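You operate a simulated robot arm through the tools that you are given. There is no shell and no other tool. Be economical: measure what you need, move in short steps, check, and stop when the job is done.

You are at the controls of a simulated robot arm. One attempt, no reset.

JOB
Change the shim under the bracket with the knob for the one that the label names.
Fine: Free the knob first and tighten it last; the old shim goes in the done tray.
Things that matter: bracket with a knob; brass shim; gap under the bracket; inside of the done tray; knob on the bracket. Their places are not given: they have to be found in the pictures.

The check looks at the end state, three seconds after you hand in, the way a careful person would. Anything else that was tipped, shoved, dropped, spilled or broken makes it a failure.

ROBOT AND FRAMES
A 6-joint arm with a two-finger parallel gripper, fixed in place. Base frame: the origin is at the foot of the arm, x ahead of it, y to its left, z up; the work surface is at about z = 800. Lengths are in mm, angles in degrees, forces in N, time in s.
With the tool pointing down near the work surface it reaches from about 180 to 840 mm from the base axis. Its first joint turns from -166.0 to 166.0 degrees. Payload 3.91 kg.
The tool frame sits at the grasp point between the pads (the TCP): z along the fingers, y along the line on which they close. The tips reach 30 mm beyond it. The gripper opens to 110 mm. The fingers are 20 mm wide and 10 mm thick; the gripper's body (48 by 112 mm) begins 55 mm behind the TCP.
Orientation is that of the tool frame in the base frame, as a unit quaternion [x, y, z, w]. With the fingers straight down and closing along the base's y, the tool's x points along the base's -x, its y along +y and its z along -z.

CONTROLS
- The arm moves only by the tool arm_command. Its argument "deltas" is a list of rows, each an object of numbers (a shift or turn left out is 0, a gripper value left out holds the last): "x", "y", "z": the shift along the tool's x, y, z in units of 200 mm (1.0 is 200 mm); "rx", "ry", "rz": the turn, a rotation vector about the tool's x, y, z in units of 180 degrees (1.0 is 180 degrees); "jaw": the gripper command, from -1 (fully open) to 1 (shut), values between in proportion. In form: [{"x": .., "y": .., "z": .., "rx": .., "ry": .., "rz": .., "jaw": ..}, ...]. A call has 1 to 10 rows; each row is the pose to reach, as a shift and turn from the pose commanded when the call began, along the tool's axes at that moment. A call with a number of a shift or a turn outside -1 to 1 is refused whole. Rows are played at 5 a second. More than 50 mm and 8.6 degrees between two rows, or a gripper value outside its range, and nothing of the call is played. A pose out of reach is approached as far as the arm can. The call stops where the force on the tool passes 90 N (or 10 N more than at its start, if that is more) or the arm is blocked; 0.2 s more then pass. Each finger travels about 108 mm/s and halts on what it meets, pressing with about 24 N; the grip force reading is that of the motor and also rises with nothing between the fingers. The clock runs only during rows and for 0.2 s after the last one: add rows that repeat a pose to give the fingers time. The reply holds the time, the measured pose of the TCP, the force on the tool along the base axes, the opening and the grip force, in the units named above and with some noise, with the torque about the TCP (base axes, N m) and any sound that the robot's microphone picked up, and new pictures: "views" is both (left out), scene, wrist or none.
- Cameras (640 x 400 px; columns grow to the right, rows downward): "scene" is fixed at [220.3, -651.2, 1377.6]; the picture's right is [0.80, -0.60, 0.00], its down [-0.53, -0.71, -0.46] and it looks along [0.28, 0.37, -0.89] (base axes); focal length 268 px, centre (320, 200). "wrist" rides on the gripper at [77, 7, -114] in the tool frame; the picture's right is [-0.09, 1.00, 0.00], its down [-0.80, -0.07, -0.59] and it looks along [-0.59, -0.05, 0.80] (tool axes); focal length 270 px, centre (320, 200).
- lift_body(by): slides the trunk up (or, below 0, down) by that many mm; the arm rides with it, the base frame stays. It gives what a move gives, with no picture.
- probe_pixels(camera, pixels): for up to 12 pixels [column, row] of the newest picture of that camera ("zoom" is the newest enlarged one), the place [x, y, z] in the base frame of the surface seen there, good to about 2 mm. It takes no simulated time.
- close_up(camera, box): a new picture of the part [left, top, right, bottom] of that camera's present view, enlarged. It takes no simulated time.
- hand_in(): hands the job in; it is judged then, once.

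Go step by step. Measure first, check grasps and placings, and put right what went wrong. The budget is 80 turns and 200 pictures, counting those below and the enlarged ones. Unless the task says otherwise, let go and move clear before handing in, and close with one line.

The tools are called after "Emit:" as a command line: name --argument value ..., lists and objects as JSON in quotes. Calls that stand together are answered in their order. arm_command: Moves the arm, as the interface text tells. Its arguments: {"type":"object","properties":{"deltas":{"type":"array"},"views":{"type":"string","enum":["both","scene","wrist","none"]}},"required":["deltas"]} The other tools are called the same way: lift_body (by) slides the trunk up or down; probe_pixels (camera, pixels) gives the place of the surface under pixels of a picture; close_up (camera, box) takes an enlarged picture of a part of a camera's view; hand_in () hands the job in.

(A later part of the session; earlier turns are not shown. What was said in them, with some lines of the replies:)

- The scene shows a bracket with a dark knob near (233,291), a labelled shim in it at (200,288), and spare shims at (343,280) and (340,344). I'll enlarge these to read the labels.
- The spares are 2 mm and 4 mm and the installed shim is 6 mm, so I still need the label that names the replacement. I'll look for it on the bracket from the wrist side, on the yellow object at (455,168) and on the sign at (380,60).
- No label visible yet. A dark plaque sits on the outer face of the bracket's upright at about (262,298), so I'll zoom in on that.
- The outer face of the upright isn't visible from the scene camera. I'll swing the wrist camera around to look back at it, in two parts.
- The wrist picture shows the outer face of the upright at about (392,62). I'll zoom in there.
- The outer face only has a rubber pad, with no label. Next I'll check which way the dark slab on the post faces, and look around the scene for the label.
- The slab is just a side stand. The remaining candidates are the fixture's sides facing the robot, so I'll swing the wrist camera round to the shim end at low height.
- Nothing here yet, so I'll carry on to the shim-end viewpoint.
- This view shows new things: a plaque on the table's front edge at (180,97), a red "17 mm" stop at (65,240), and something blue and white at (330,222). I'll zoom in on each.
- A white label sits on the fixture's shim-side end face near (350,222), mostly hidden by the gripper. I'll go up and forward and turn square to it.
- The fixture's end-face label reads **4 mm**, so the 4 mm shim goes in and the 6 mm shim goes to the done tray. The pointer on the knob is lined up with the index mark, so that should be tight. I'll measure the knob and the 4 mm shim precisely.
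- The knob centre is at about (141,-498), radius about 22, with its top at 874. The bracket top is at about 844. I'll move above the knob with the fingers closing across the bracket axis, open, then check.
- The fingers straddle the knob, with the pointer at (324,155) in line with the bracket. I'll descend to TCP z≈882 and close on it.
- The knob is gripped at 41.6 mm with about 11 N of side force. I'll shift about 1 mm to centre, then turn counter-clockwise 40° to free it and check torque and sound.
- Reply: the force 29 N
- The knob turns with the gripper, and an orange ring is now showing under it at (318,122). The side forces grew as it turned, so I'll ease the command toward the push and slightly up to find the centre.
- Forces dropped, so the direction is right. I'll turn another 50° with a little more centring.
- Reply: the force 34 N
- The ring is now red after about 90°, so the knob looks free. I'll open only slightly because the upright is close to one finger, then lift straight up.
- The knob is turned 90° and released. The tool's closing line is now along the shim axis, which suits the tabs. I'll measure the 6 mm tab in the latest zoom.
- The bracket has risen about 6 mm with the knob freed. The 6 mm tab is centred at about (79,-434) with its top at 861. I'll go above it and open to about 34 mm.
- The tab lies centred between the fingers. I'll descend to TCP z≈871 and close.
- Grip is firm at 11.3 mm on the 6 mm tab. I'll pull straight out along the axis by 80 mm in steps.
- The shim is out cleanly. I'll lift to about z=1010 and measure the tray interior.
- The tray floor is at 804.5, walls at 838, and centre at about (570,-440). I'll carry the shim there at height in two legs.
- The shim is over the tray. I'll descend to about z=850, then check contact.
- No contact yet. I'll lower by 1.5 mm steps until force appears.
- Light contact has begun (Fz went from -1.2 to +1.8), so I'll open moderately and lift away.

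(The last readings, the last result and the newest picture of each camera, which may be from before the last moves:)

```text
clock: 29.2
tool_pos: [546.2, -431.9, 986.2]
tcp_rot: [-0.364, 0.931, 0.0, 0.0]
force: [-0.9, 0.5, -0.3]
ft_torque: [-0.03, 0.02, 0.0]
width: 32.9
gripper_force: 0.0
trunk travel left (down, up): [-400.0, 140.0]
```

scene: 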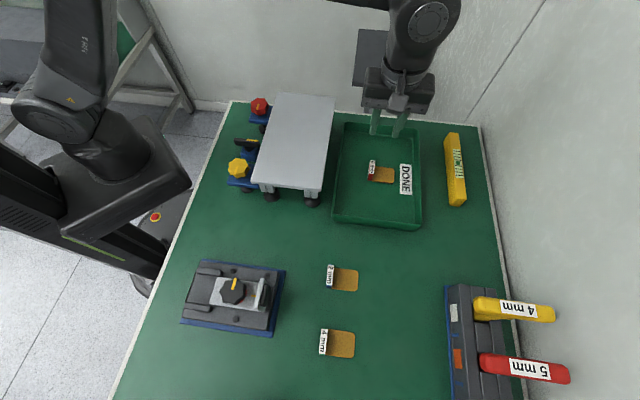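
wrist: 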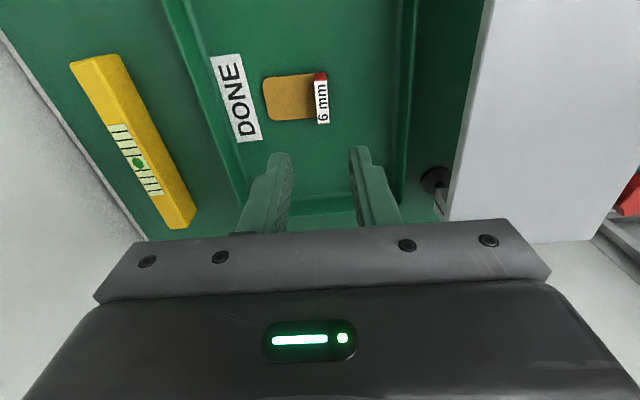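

The old 6 mm shim lies flat in the tray. Next I'll move above the 4 mm shim at about (223,-659).

Emit:
arm_command --deltas '[{"x": 0.122, "y": 0.017}, {"x": 0.245, "y": 0.033}, {"x": 0.367, "y": 0.05}, {"x": 0.489, "y": 0.067}, {"x": 0.611, "y": 0.083}, {"x": 0.734, "y": 0.1}, {"x": 0.856, "y": 0.117}, {"x": 0.978, "y": 0.133}]' --views "none"

Emit:
arm_command --deltas '[{"x": 0.122, "y": 0.017}, {"x": 0.245, "y": 0.033}, {"x": 0.367, "y": 0.05}, {"x": 0.489, "y": 0.067, "z": 0.05}, {"x": 0.611, "y": 0.083, "z": 0.1}, {"x": 0.734, "y": 0.1, "z": 0.2}, {"x": 0.856, "y": 0.117, "z": 0.25}, {"x": 0.978, "y": 0.133, "z": 0.28}]' --views "wrist"

Emit:
close_up --camera "wrist" --box '[200, 60, 440, 230]'

```text
clock: 31.0
tool_pos: [385.2, -544.1, 984.4]
tcp_rot: [-0.365, 0.931, 0.001, 0.0]
force: [-0.4, -0.1, 0.0]
ft_torque: [-0.01, -0.01, -0.02]
width: 32.8
gripper_force: 0.1
trunk travel left (down, up): [-400.0, 140.0]
```

```text
clock: 32.8
tool_pos: [221.7, -658.1, 930.7]
tcp_rot: [-0.365, 0.931, 0.0, 0.0]
force: [-0.3, 0.8, 0.4]
ft_torque: [0.0, 0.02, 0.02]
width: 33.0
gripper_force: 0.0
trunk travel left (down, up): [-400.0, 140.0]
```

wrist: 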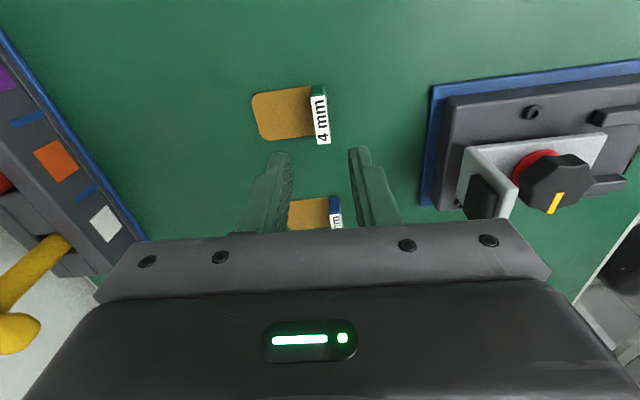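

```text
2.35 times, centred on (320, 145) of wrist
```

zoom: 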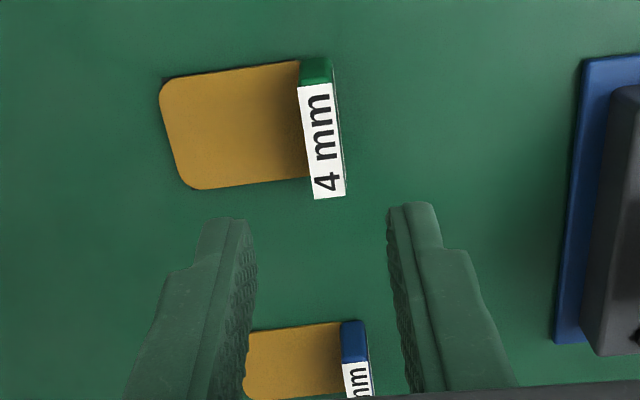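

I'll measure the 4 mm shim's exact angle and tab centre from this view.

Emit:
probe_pixels --camera "zoom" --pixels '[[305, 88], [330, 88], [318, 193], [342, 190], [324, 140], [172, 84], [295, 66], [198, 184], [300, 174], [305, 68], [328, 66], [250, 130]]'

```text
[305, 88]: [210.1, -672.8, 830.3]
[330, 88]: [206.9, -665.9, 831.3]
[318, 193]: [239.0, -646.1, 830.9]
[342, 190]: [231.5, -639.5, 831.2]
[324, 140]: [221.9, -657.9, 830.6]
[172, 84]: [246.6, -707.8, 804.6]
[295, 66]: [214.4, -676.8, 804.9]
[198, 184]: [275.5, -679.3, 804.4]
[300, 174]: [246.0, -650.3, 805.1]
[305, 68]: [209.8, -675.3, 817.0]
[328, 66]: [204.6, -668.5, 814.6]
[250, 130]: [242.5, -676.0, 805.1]
```

The shim is turned about 3° from the tool. I'll correct that, descend to z≈842, and close.

Emit:
arm_command --deltas '[{"z": 0.15, "rz": -0.016}, {"z": 0.3, "rz": -0.016}, {"z": 0.4, "rz": -0.016}, {"z": 0.443, "rz": -0.016}, {"z": 0.443, "rz": -0.016, "jaw": 0.7}, {"z": 0.443, "rz": -0.016, "jaw": 1}, {"z": 0.443, "rz": -0.016, "jaw": 1}]' --views "wrist"

Emit:
close_up --camera "wrist" --box '[200, 80, 440, 230]'

```text
clock: 34.4
tool_pos: [222.5, -656.1, 841.2]
tcp_rot: [-0.389, 0.921, 0.0, 0.0]
force: [-0.6, -0.1, 0.7]
ft_torque: [0.01, 0.0, -0.02]
width: 11.2
gripper_force: 24.2
trunk travel left (down, up): [-400.0, 140.0]
```

wrist: 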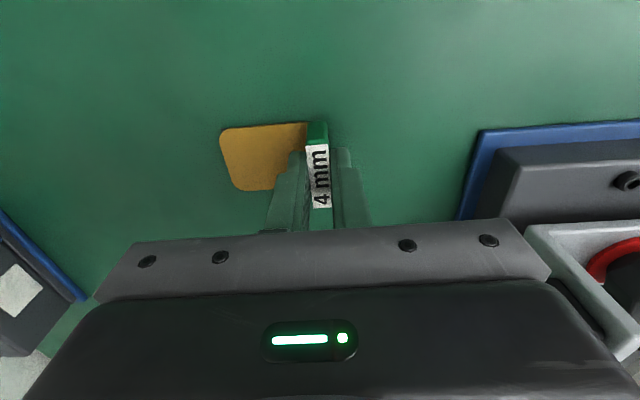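

```text
2.67 times, centred on (320, 155) of wrist
```

zoom: 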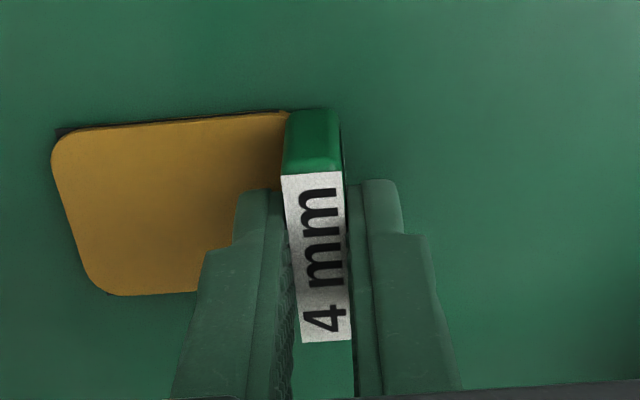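

The 4 mm shim is held square at 11.2 mm. I'll lift and carry it in two legs toward the entry side of the bracket, then turn back 3°.

Emit:
arm_command --deltas '[{"z": -0.2}, {"z": -0.4}, {"z": -0.6}, {"z": -0.8}, {"x": -0.03, "y": 0.17, "z": -0.85}, {"x": -0.06, "y": 0.34, "z": -0.85}, {"x": -0.09, "y": 0.51, "z": -0.85}, {"x": -0.12, "y": 0.68, "z": -0.85}, {"x": -0.153, "y": 0.843, "z": -0.85}]' --views "wrist"

Emit:
arm_command --deltas '[{"x": -0.03, "y": 0.17, "rz": 0.004}, {"x": -0.06, "y": 0.34, "rz": 0.008}, {"x": -0.09, "y": 0.51, "rz": 0.012}, {"x": -0.12, "y": 0.68, "rz": 0.016}, {"x": -0.153, "y": 0.843, "rz": 0.016}]' --views "both"

```text
clock: 36.4
tool_pos: [121.8, -516.6, 1012.0]
tcp_rot: [-0.388, 0.922, 0.0, 0.0]
force: [0.5, 0.0, -0.7]
ft_torque: [0.0, 0.02, 0.02]
width: 10.9
gripper_force: 24.0
trunk travel left (down, up): [-400.0, 140.0]
```

wrist: 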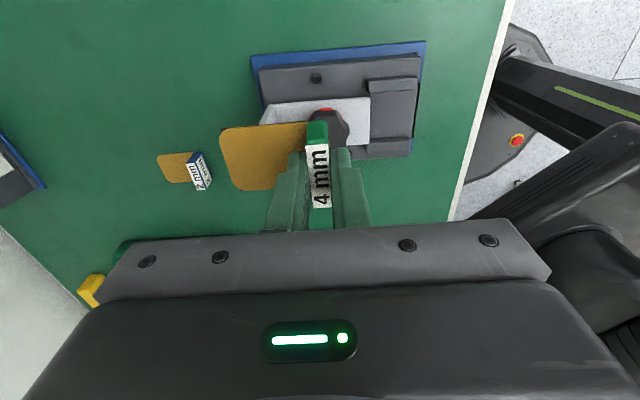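

```text
clock: 37.6
tool_pos: [24.2, -377.3, 1010.3]
tcp_rot: [-0.365, 0.931, 0.0, 0.0]
force: [0.2, 0.4, -0.4]
ft_torque: [0.0, -0.01, 0.0]
width: 10.9
gripper_force: 24.1
trunk travel left (down, up): [-400.0, 140.0]
```

scene: 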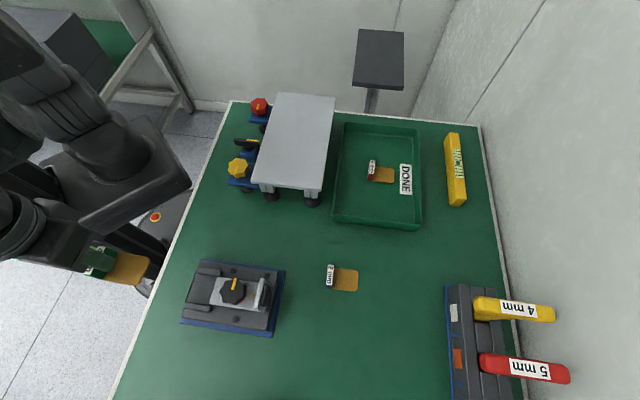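
wrist: 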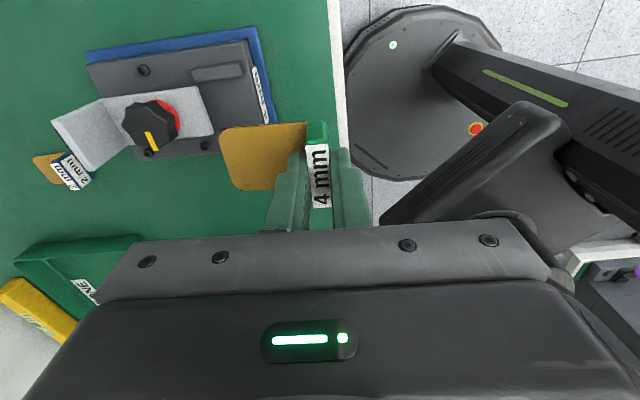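

The arm is at the exit pose of the old shim. I'll check the bracket's current height and the slot floor before descending.

Emit:
close_up --camera "scene" --box '[180, 255, 290, 340]'

Emit:
probe_pixels --camera "scene" --pixels '[[200, 288], [206, 289], [218, 281], [213, 299], [212, 290], [233, 292], [195, 290], [222, 302]]'

```text
4.71 times, centred on (235, 298) of scene
```

zoom: 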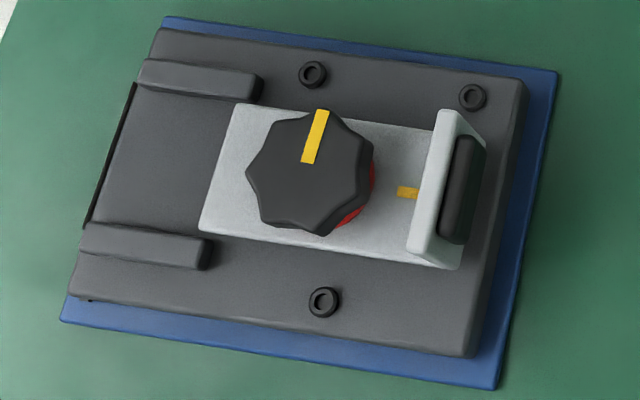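

```text
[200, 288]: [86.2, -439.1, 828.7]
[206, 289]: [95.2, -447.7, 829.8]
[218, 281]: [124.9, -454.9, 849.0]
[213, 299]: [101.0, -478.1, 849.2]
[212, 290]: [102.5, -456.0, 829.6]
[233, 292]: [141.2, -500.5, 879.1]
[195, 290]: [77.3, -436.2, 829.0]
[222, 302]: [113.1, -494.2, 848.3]
```

The floor is at 829.4 and the bracket top at 849, leaving about a 12 mm gap. I'll descend to TCP z≈874 (shim bottom about 833), start inserting by 25 mm, and check the alignment.

Emit:
arm_command --deltas '[{"z": 0.2}, {"z": 0.4}, {"z": 0.55}, {"z": 0.65}, {"z": 0.682}, {"z": 0.682, "y": -0.06}, {"z": 0.682, "y": -0.12}]' --views "both"

Emit:
close_up --camera "wrist" --box '[60, 60, 380, 240]'

```text
clock: 39.2
tool_pos: [39.0, -395.2, 871.8]
tcp_rot: [-0.365, 0.931, 0.0, 0.0]
force: [0.6, -0.4, -1.0]
ft_torque: [0.03, 0.03, 0.02]
width: 11.2
gripper_force: 23.9
trunk travel left (down, up): [-400.0, 140.0]
```

scene: 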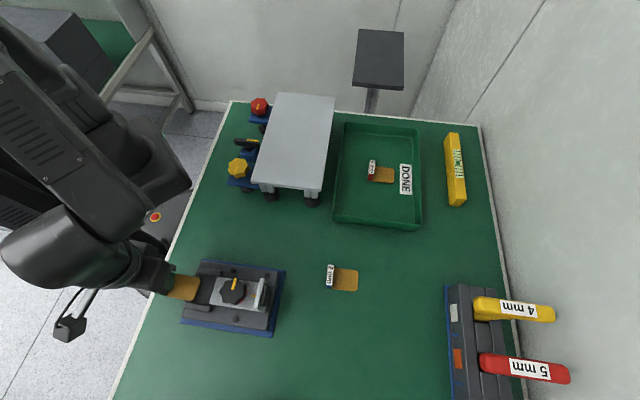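
wrist: 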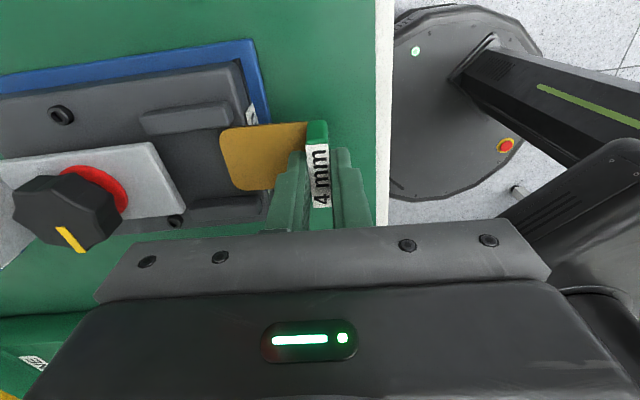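

```text
2.00 times, centred on (220, 150) of wrist
```

zoom: 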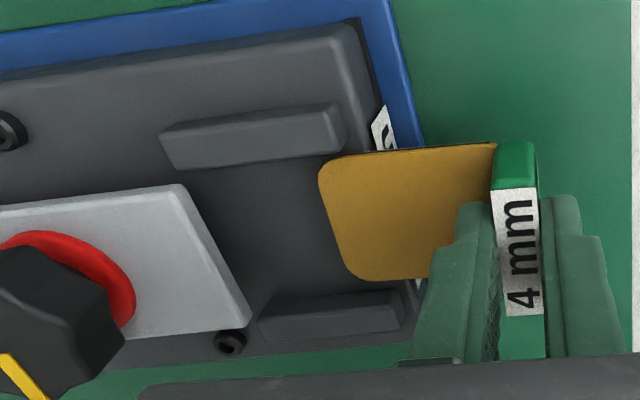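

The shim's leading edge is between the rails. I'll check lateral centring numerically.

Emit:
probe_pixels --camera "zoom" --pixels '[[380, 160], [380, 274], [440, 153], [420, 272], [250, 172], [310, 163], [290, 303], [330, 300], [220, 195], [245, 310], [300, 220]]'

```text
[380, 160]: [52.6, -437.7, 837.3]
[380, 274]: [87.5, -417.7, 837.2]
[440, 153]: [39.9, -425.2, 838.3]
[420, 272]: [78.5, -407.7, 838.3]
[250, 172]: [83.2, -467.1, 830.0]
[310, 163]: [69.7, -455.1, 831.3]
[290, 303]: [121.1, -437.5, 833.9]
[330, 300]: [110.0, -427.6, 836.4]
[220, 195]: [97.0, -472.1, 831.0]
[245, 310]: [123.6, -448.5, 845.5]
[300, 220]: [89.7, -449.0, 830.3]
```

The shim is centred at t≈-239.6 while the channel and knob are at about -236, so I'll shift 3 mm sideways and insert the remaining 56 mm.

Emit:
arm_command --deltas '[{"x": -0.016}, {"x": -0.016, "y": -0.05}, {"x": -0.016, "y": -0.1}, {"x": -0.016, "y": -0.15}, {"x": -0.016, "y": -0.2}, {"x": -0.016, "y": -0.24}, {"x": -0.016, "y": -0.28}]' --views "both"

Emit:
close_up --camera "wrist" --box '[60, 60, 380, 240]'

```text
clock: 40.8
tool_pos: [80.2, -435.7, 875.0]
tcp_rot: [-0.366, 0.931, 0.0, 0.001]
force: [0.3, 0.2, -1.2]
ft_torque: [0.0, 0.01, -0.01]
width: 11.3
gripper_force: 24.2
trunk travel left (down, up): [-400.0, 140.0]
```

scene: 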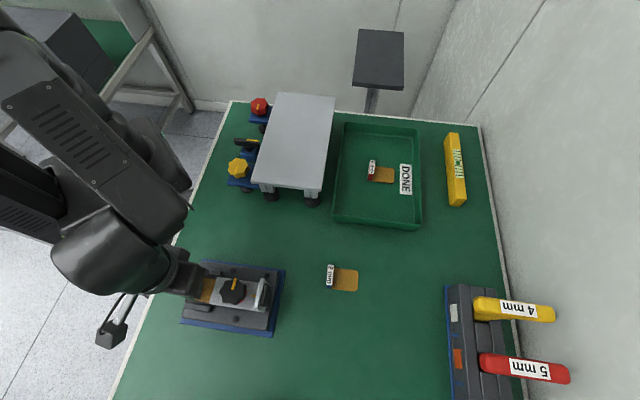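
wrist: 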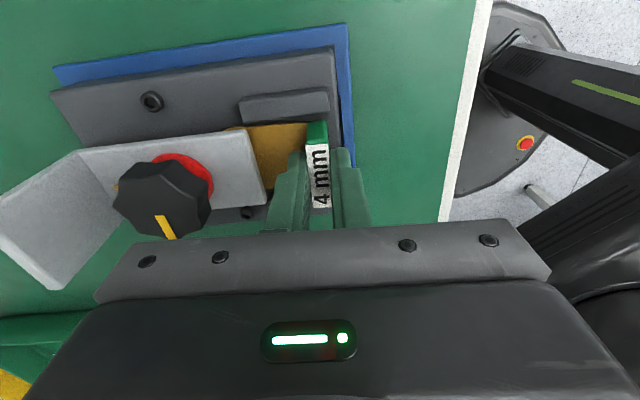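

```text
2.00 times, centred on (220, 150) of wrist
```

zoom: 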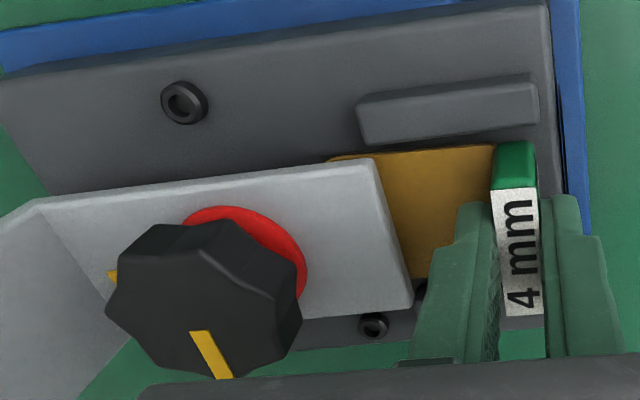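

The shim is in to the same depth as the old one, with no resistance. I'll lower it onto the floor in small steps.

Emit:
arm_command --deltas '[{"z": 0.006}, {"z": 0.012}, {"z": 0.016}]' --views "none"

```text
clock: 41.6
tool_pos: [79.1, -435.1, 870.1]
tcp_rot: [-0.365, 0.931, 0.0, -0.001]
force: [-0.5, -0.8, -1.4]
ft_torque: [0.0, 0.01, 0.01]
width: 11.3
gripper_force: 24.0
trunk travel left (down, up): [-400.0, 140.0]
```

Emit:
arm_command --deltas '[{"z": 0.004}, {"z": 0.008}]' --views "none"

```text
clock: 42.2
tool_pos: [80.7, -435.0, 869.6]
tcp_rot: [-0.365, 0.931, -0.002, 0.0]
force: [-0.5, 1.9, 12.1]
ft_torque: [0.17, -0.09, -0.01]
width: 11.2
gripper_force: 24.1
trunk travel left (down, up): [-400.0, 140.0]
```

It's seated with 12 N of contact. I'll relax slightly, release, and lift clear.

Emit:
arm_command --deltas '[{"z": -0.004}, {"z": -0.004, "jaw": 0.6}, {"z": -0.004, "jaw": 0.42}, {"z": -0.004, "jaw": 0.42}, {"z": -0.15}, {"z": -0.35}, {"z": -0.5}]' --views "both"

Emit:
close_up --camera "wrist" --box '[60, 20, 380, 220]'

```text
clock: 43.8
tool_pos: [80.6, -432.3, 969.3]
tcp_rot: [-0.365, 0.931, 0.0, 0.0]
force: [-0.1, 0.5, -0.2]
ft_torque: [-0.02, -0.03, 0.01]
width: 32.1
gripper_force: 0.1
trunk travel left (down, up): [-400.0, 140.0]
```

scene: 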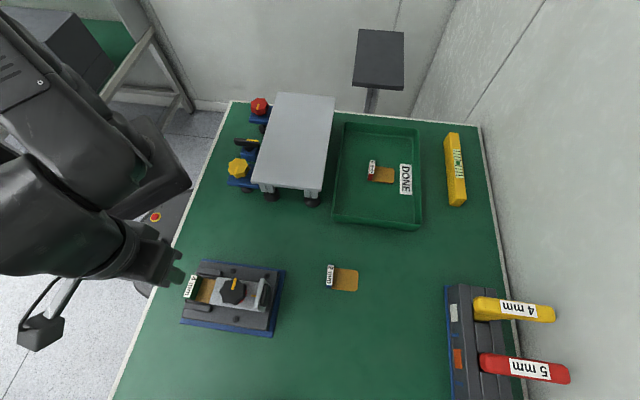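
wrist: 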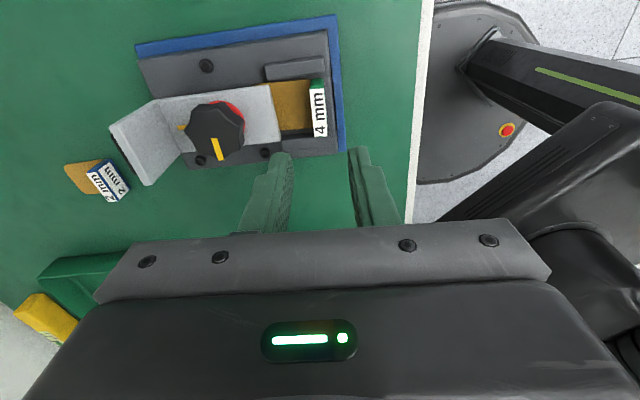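

```text
2.00 times, centred on (220, 120) of wrist
```

zoom: 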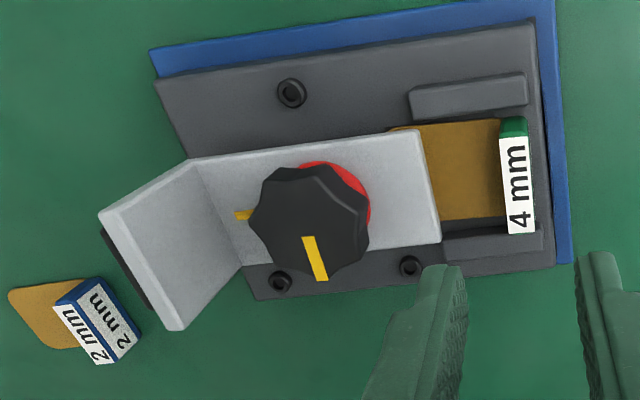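

The 4 mm shim sits in the slot. I'll check its position against the old tab's, and remeasure the knob centre.

Emit:
close_up --camera "scene" --box '[180, 255, 290, 340]'

Emit:
probe_pixels --camera "scene" --pixels '[[191, 287], [194, 277], [187, 298], [205, 281], [203, 301], [222, 290], [245, 293], [234, 280], [231, 303], [218, 282], [213, 300], [234, 291]]'

```text
4.71 times, centred on (235, 298) of scene
```

zoom: 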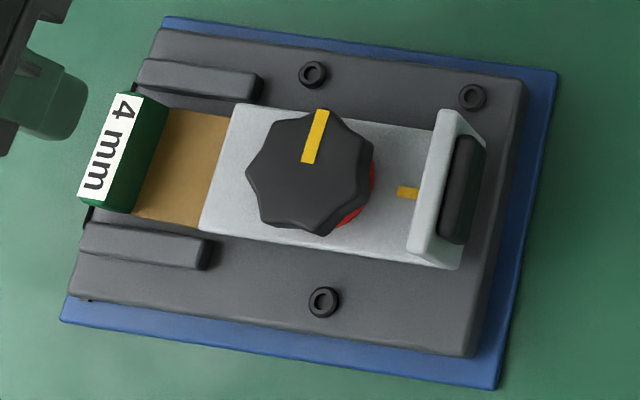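

```text
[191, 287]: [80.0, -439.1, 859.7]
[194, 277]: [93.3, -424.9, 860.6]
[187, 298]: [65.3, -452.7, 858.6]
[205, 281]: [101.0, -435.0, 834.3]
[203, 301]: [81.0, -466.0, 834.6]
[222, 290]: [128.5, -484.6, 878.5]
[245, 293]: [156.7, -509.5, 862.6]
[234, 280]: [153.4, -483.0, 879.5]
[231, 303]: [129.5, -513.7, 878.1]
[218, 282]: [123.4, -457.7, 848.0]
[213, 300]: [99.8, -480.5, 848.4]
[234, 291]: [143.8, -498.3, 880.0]
```

The shim lies centred under the bracket like the old one (tab centre about (80,-439)). Next I'll move above the knob at about (140,-497), 54 mm open, and look before gripping.

Emit:
arm_command --deltas '[{"y": -0.15, "jaw": 0.02}, {"x": -0.004, "y": -0.3}, {"x": -0.0075, "y": -0.433}, {"x": -0.0075, "y": -0.433, "z": 0.15}, {"x": -0.0075, "y": -0.433, "z": 0.2}]' --views "wrist"

Emit:
close_up --camera "wrist" --box '[200, 60, 440, 230]'

```text
clock: 45.0
tool_pos: [140.7, -495.9, 929.4]
tcp_rot: [-0.365, 0.931, -0.001, 0.0]
force: [0.6, 0.1, -0.4]
ft_torque: [0.01, 0.03, 0.0]
width: 53.9
gripper_force: 0.0
trunk travel left (down, up): [-400.0, 140.0]
```

wrist: 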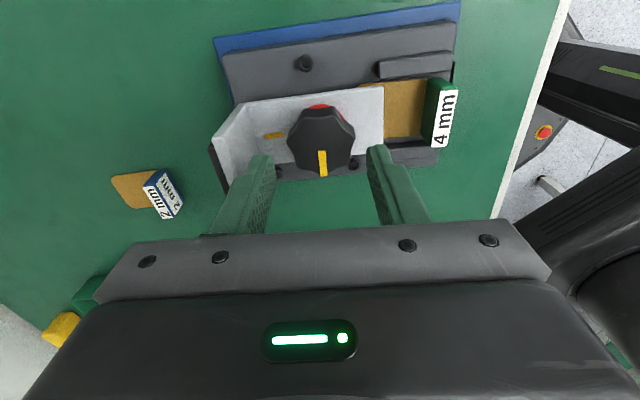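

```text
2.35 times, centred on (320, 145) of wrist
```

zoom: 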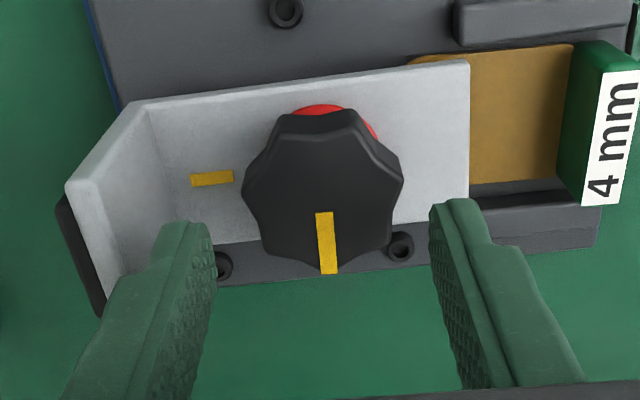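

The knob is centred between the fingers with the upright clear. I'll descend to z≈888 and grip.

Emit:
arm_command --deltas '[{"z": 0.1}, {"z": 0.17}, {"z": 0.205}, {"z": 0.205, "jaw": 0.3}, {"z": 0.205, "jaw": 1}, {"z": 0.205, "jaw": 1}]' --views "wrist"

Emit:
close_up --camera "wrist" --box '[200, 60, 440, 230]'

```text
clock: 46.4
tool_pos: [140.0, -494.6, 886.9]
tcp_rot: [-0.365, 0.931, 0.0, 0.0]
force: [-5.2, 5.5, -0.9]
ft_torque: [0.07, 0.12, 0.05]
width: 41.4
gripper_force: 45.1
trunk travel left (down, up): [-400.0, 140.0]
```

wrist: 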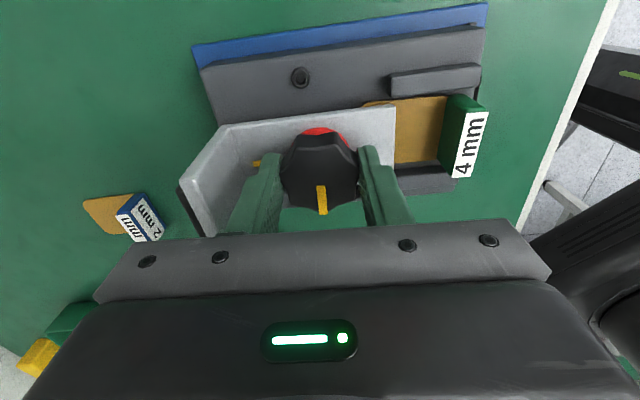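

```text
2.35 times, centred on (320, 145) of wrist
```

zoom: 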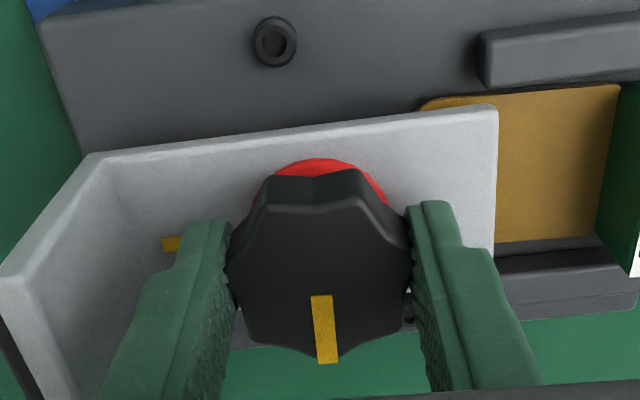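

Gripped at 41.4 mm with low side force. I'll turn clockwise 60° while following down slightly.

Emit:
arm_command --deltas '[{"y": 0.004, "rz": 0.03}, {"y": 0.004, "rz": 0.075, "z": 0.003}, {"y": 0.004, "rz": 0.12, "z": 0.006}, {"y": 0.003, "rz": 0.165, "z": 0.009}, {"y": 0.002, "rz": 0.21, "z": 0.012}, {"y": 0.002, "rz": 0.255, "z": 0.015}, {"y": 0.002, "rz": 0.3, "z": 0.018}, {"y": 0.002, "rz": 0.333, "z": 0.02}]' --views "wrist"

Emit:
close_up --camera "wrist" --box '[200, 60, 440, 230]'

```text
clock: 48.2
tool_pos: [139.9, -495.0, 884.4]
tcp_rot: [0.15, 0.989, 0.001, 0.001]
force: [-7.1, 23.4, -8.4]
ft_torque: [0.08, -0.62, 0.04]
width: 41.2
gripper_force: 45.0
trunk travel left (down, up): [-400.0, 140.0]
```

wrist: 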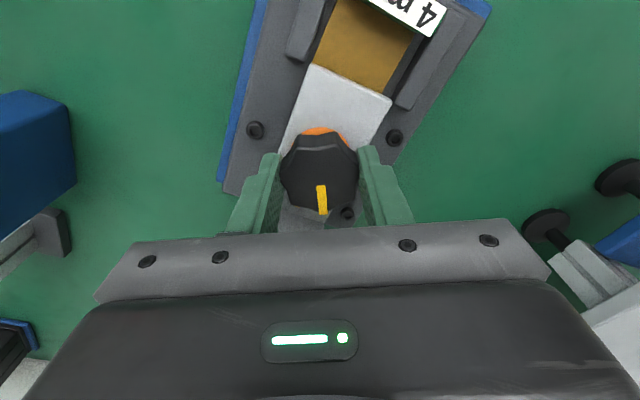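

```text
2.35 times, centred on (320, 145) of wrist
```

zoom: 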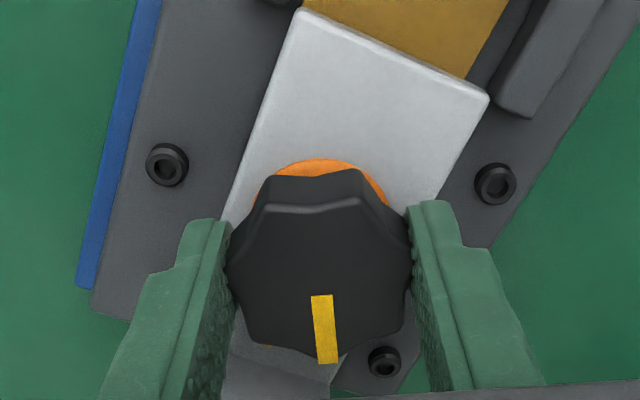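

The ring is orange (partly tightened). I'll ease the side load, follow down, and turn about 30° more until the pointer meets the index mark.

Emit:
arm_command --deltas '[{"x": 0.005, "y": 0.007, "z": 0.008}, {"x": 0.005, "y": 0.007, "z": 0.01, "rz": 0.04}, {"x": 0.005, "y": 0.007, "z": 0.012, "rz": 0.08}, {"x": 0.005, "y": 0.007, "z": 0.014, "rz": 0.12}, {"x": 0.005, "y": 0.007, "z": 0.016, "rz": 0.16}, {"x": 0.005, "y": 0.007, "z": 0.016, "rz": 0.17}]' --views "wrist"

Emit:
close_up --camera "wrist" --box '[200, 60, 440, 230]'

```text
clock: 49.6
tool_pos: [141.0, -493.3, 882.3]
tcp_rot: [0.405, 0.914, 0.0, -0.001]
force: [-1.2, 20.8, -6.1]
ft_torque: [0.57, 0.08, 0.05]
width: 41.8
gripper_force: 44.7
trunk travel left (down, up): [-400.0, 140.0]
```

wrist: 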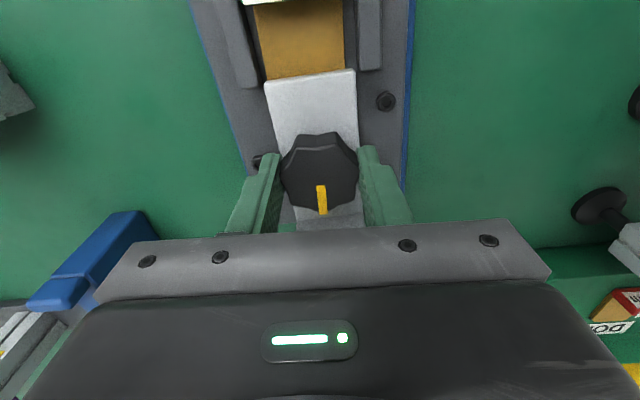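

```text
2.35 times, centred on (320, 145) of wrist
```

zoom: 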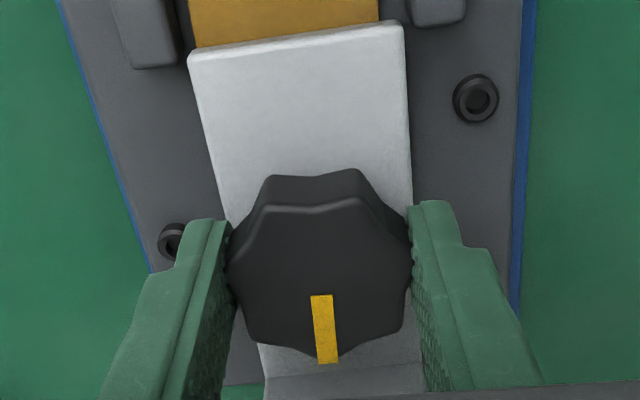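

No coloured ring shows and the pointer is back toward the index mark. I'll try a few degrees more to feel for the stop.

Emit:
arm_command --deltas '[{"y": 0.006, "rz": 0.015, "z": 0.003}, {"y": 0.006, "rz": 0.03, "z": 0.003}, {"y": 0.006, "rz": 0.03, "z": 0.003}]' --views "wrist"

Emit:
close_up --camera "wrist" --box '[200, 60, 440, 230]'

```text
clock: 50.4
tool_pos: [140.7, -492.8, 880.9]
tcp_rot: [0.446, 0.895, 0.0, 0.001]
force: [-4.5, 15.0, -5.3]
ft_torque: [0.47, 0.51, -0.04]
width: 41.2
gripper_force: 45.2
trunk travel left (down, up): [-400.0, 140.0]
```

wrist: 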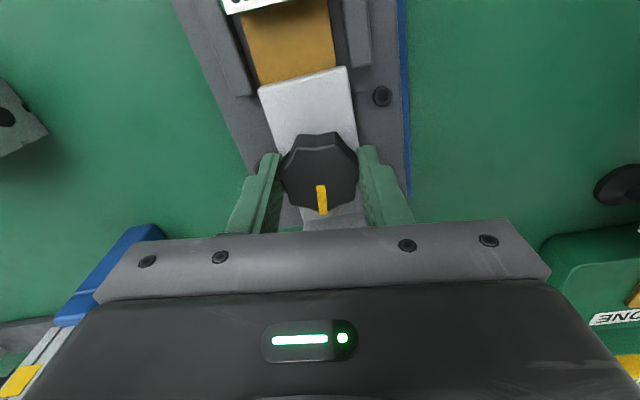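

```text
2.35 times, centred on (320, 145) of wrist
```

zoom: 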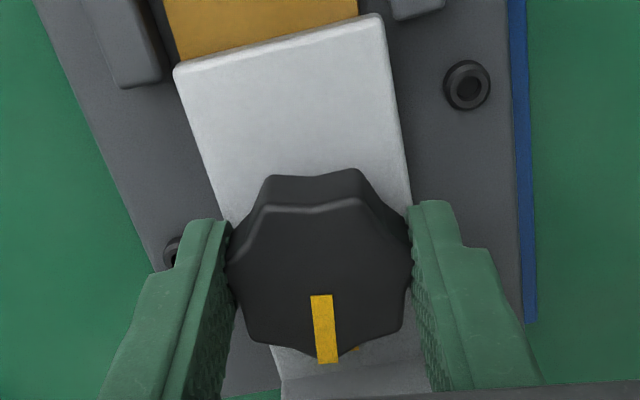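

The knob turned another 5° without a hard stop. I'll release, lift, and measure bracket height and pointer against the mark.

Emit:
arm_command --deltas '[{"jaw": 0.0}, {"jaw": -0.2}, {"z": -0.1}, {"z": -0.3}, {"z": -0.5}, {"z": -0.5, "x": 0.2}, {"z": -0.5, "x": 0.4}, {"z": -0.5, "x": 0.6}, {"z": -0.5, "x": 0.8}, {"z": -0.5, "x": 0.95}]' --views "scene"

Emit:
close_up --camera "scene" --box '[180, 255, 290, 340]'

Emit:
probe_pixels --camera "scene" --pixels '[[220, 281], [216, 302], [234, 290], [245, 304], [205, 289], [191, 287], [228, 306], [252, 288], [252, 299]]'

```text
clock: 52.6
tool_pos: [26.0, -341.9, 979.4]
tcp_rot: [0.446, 0.895, 0.0, -0.001]
force: [0.2, 0.0, -0.2]
ft_torque: [-0.03, -0.02, 0.03]
width: 65.9
gripper_force: 0.0
trunk travel left (down, up): [-400.0, 140.0]
```

scene: 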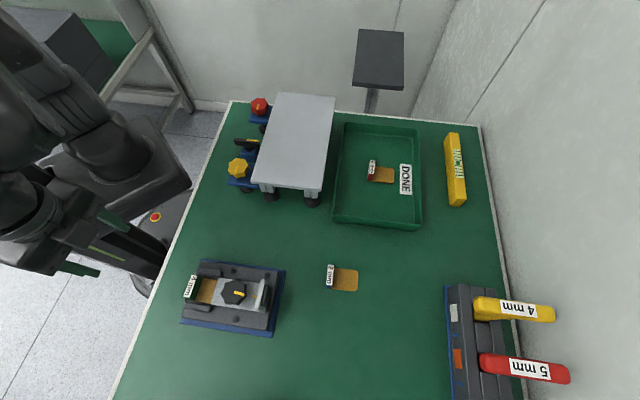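

```text
4.71 times, centred on (235, 298) of scene
```

zoom: 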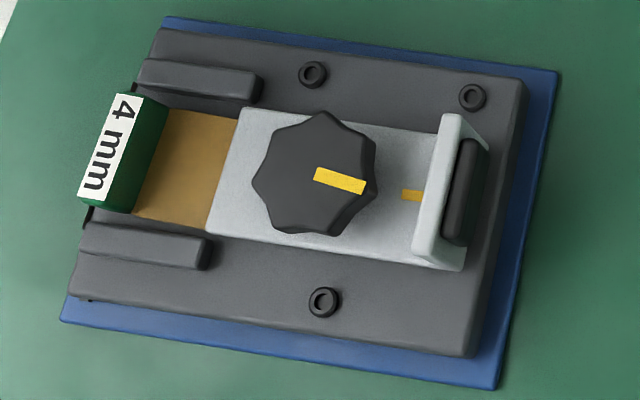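

```text
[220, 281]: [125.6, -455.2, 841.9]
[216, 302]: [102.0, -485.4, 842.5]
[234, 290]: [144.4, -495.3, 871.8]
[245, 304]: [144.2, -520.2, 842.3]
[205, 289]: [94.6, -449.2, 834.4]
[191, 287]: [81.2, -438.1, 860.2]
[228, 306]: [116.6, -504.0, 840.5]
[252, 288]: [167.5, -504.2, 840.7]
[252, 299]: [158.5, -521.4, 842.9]
```

The bracket top is now at 842, 2 mm lower than with the old shim, so it is clamped on the 4 mm one. The pointer is at the index mark with no coloured ring, the 6 mm shim is in the tray, and nothing else has moved. The arm is clear, so I'm handing in.

Emit:
hand_in

```text
The job is handed in.
```

I swapped the 6 mm shim for the 4 mm one named on the label, put the old shim in the done tray and tightened the knob last; the job is handed in.
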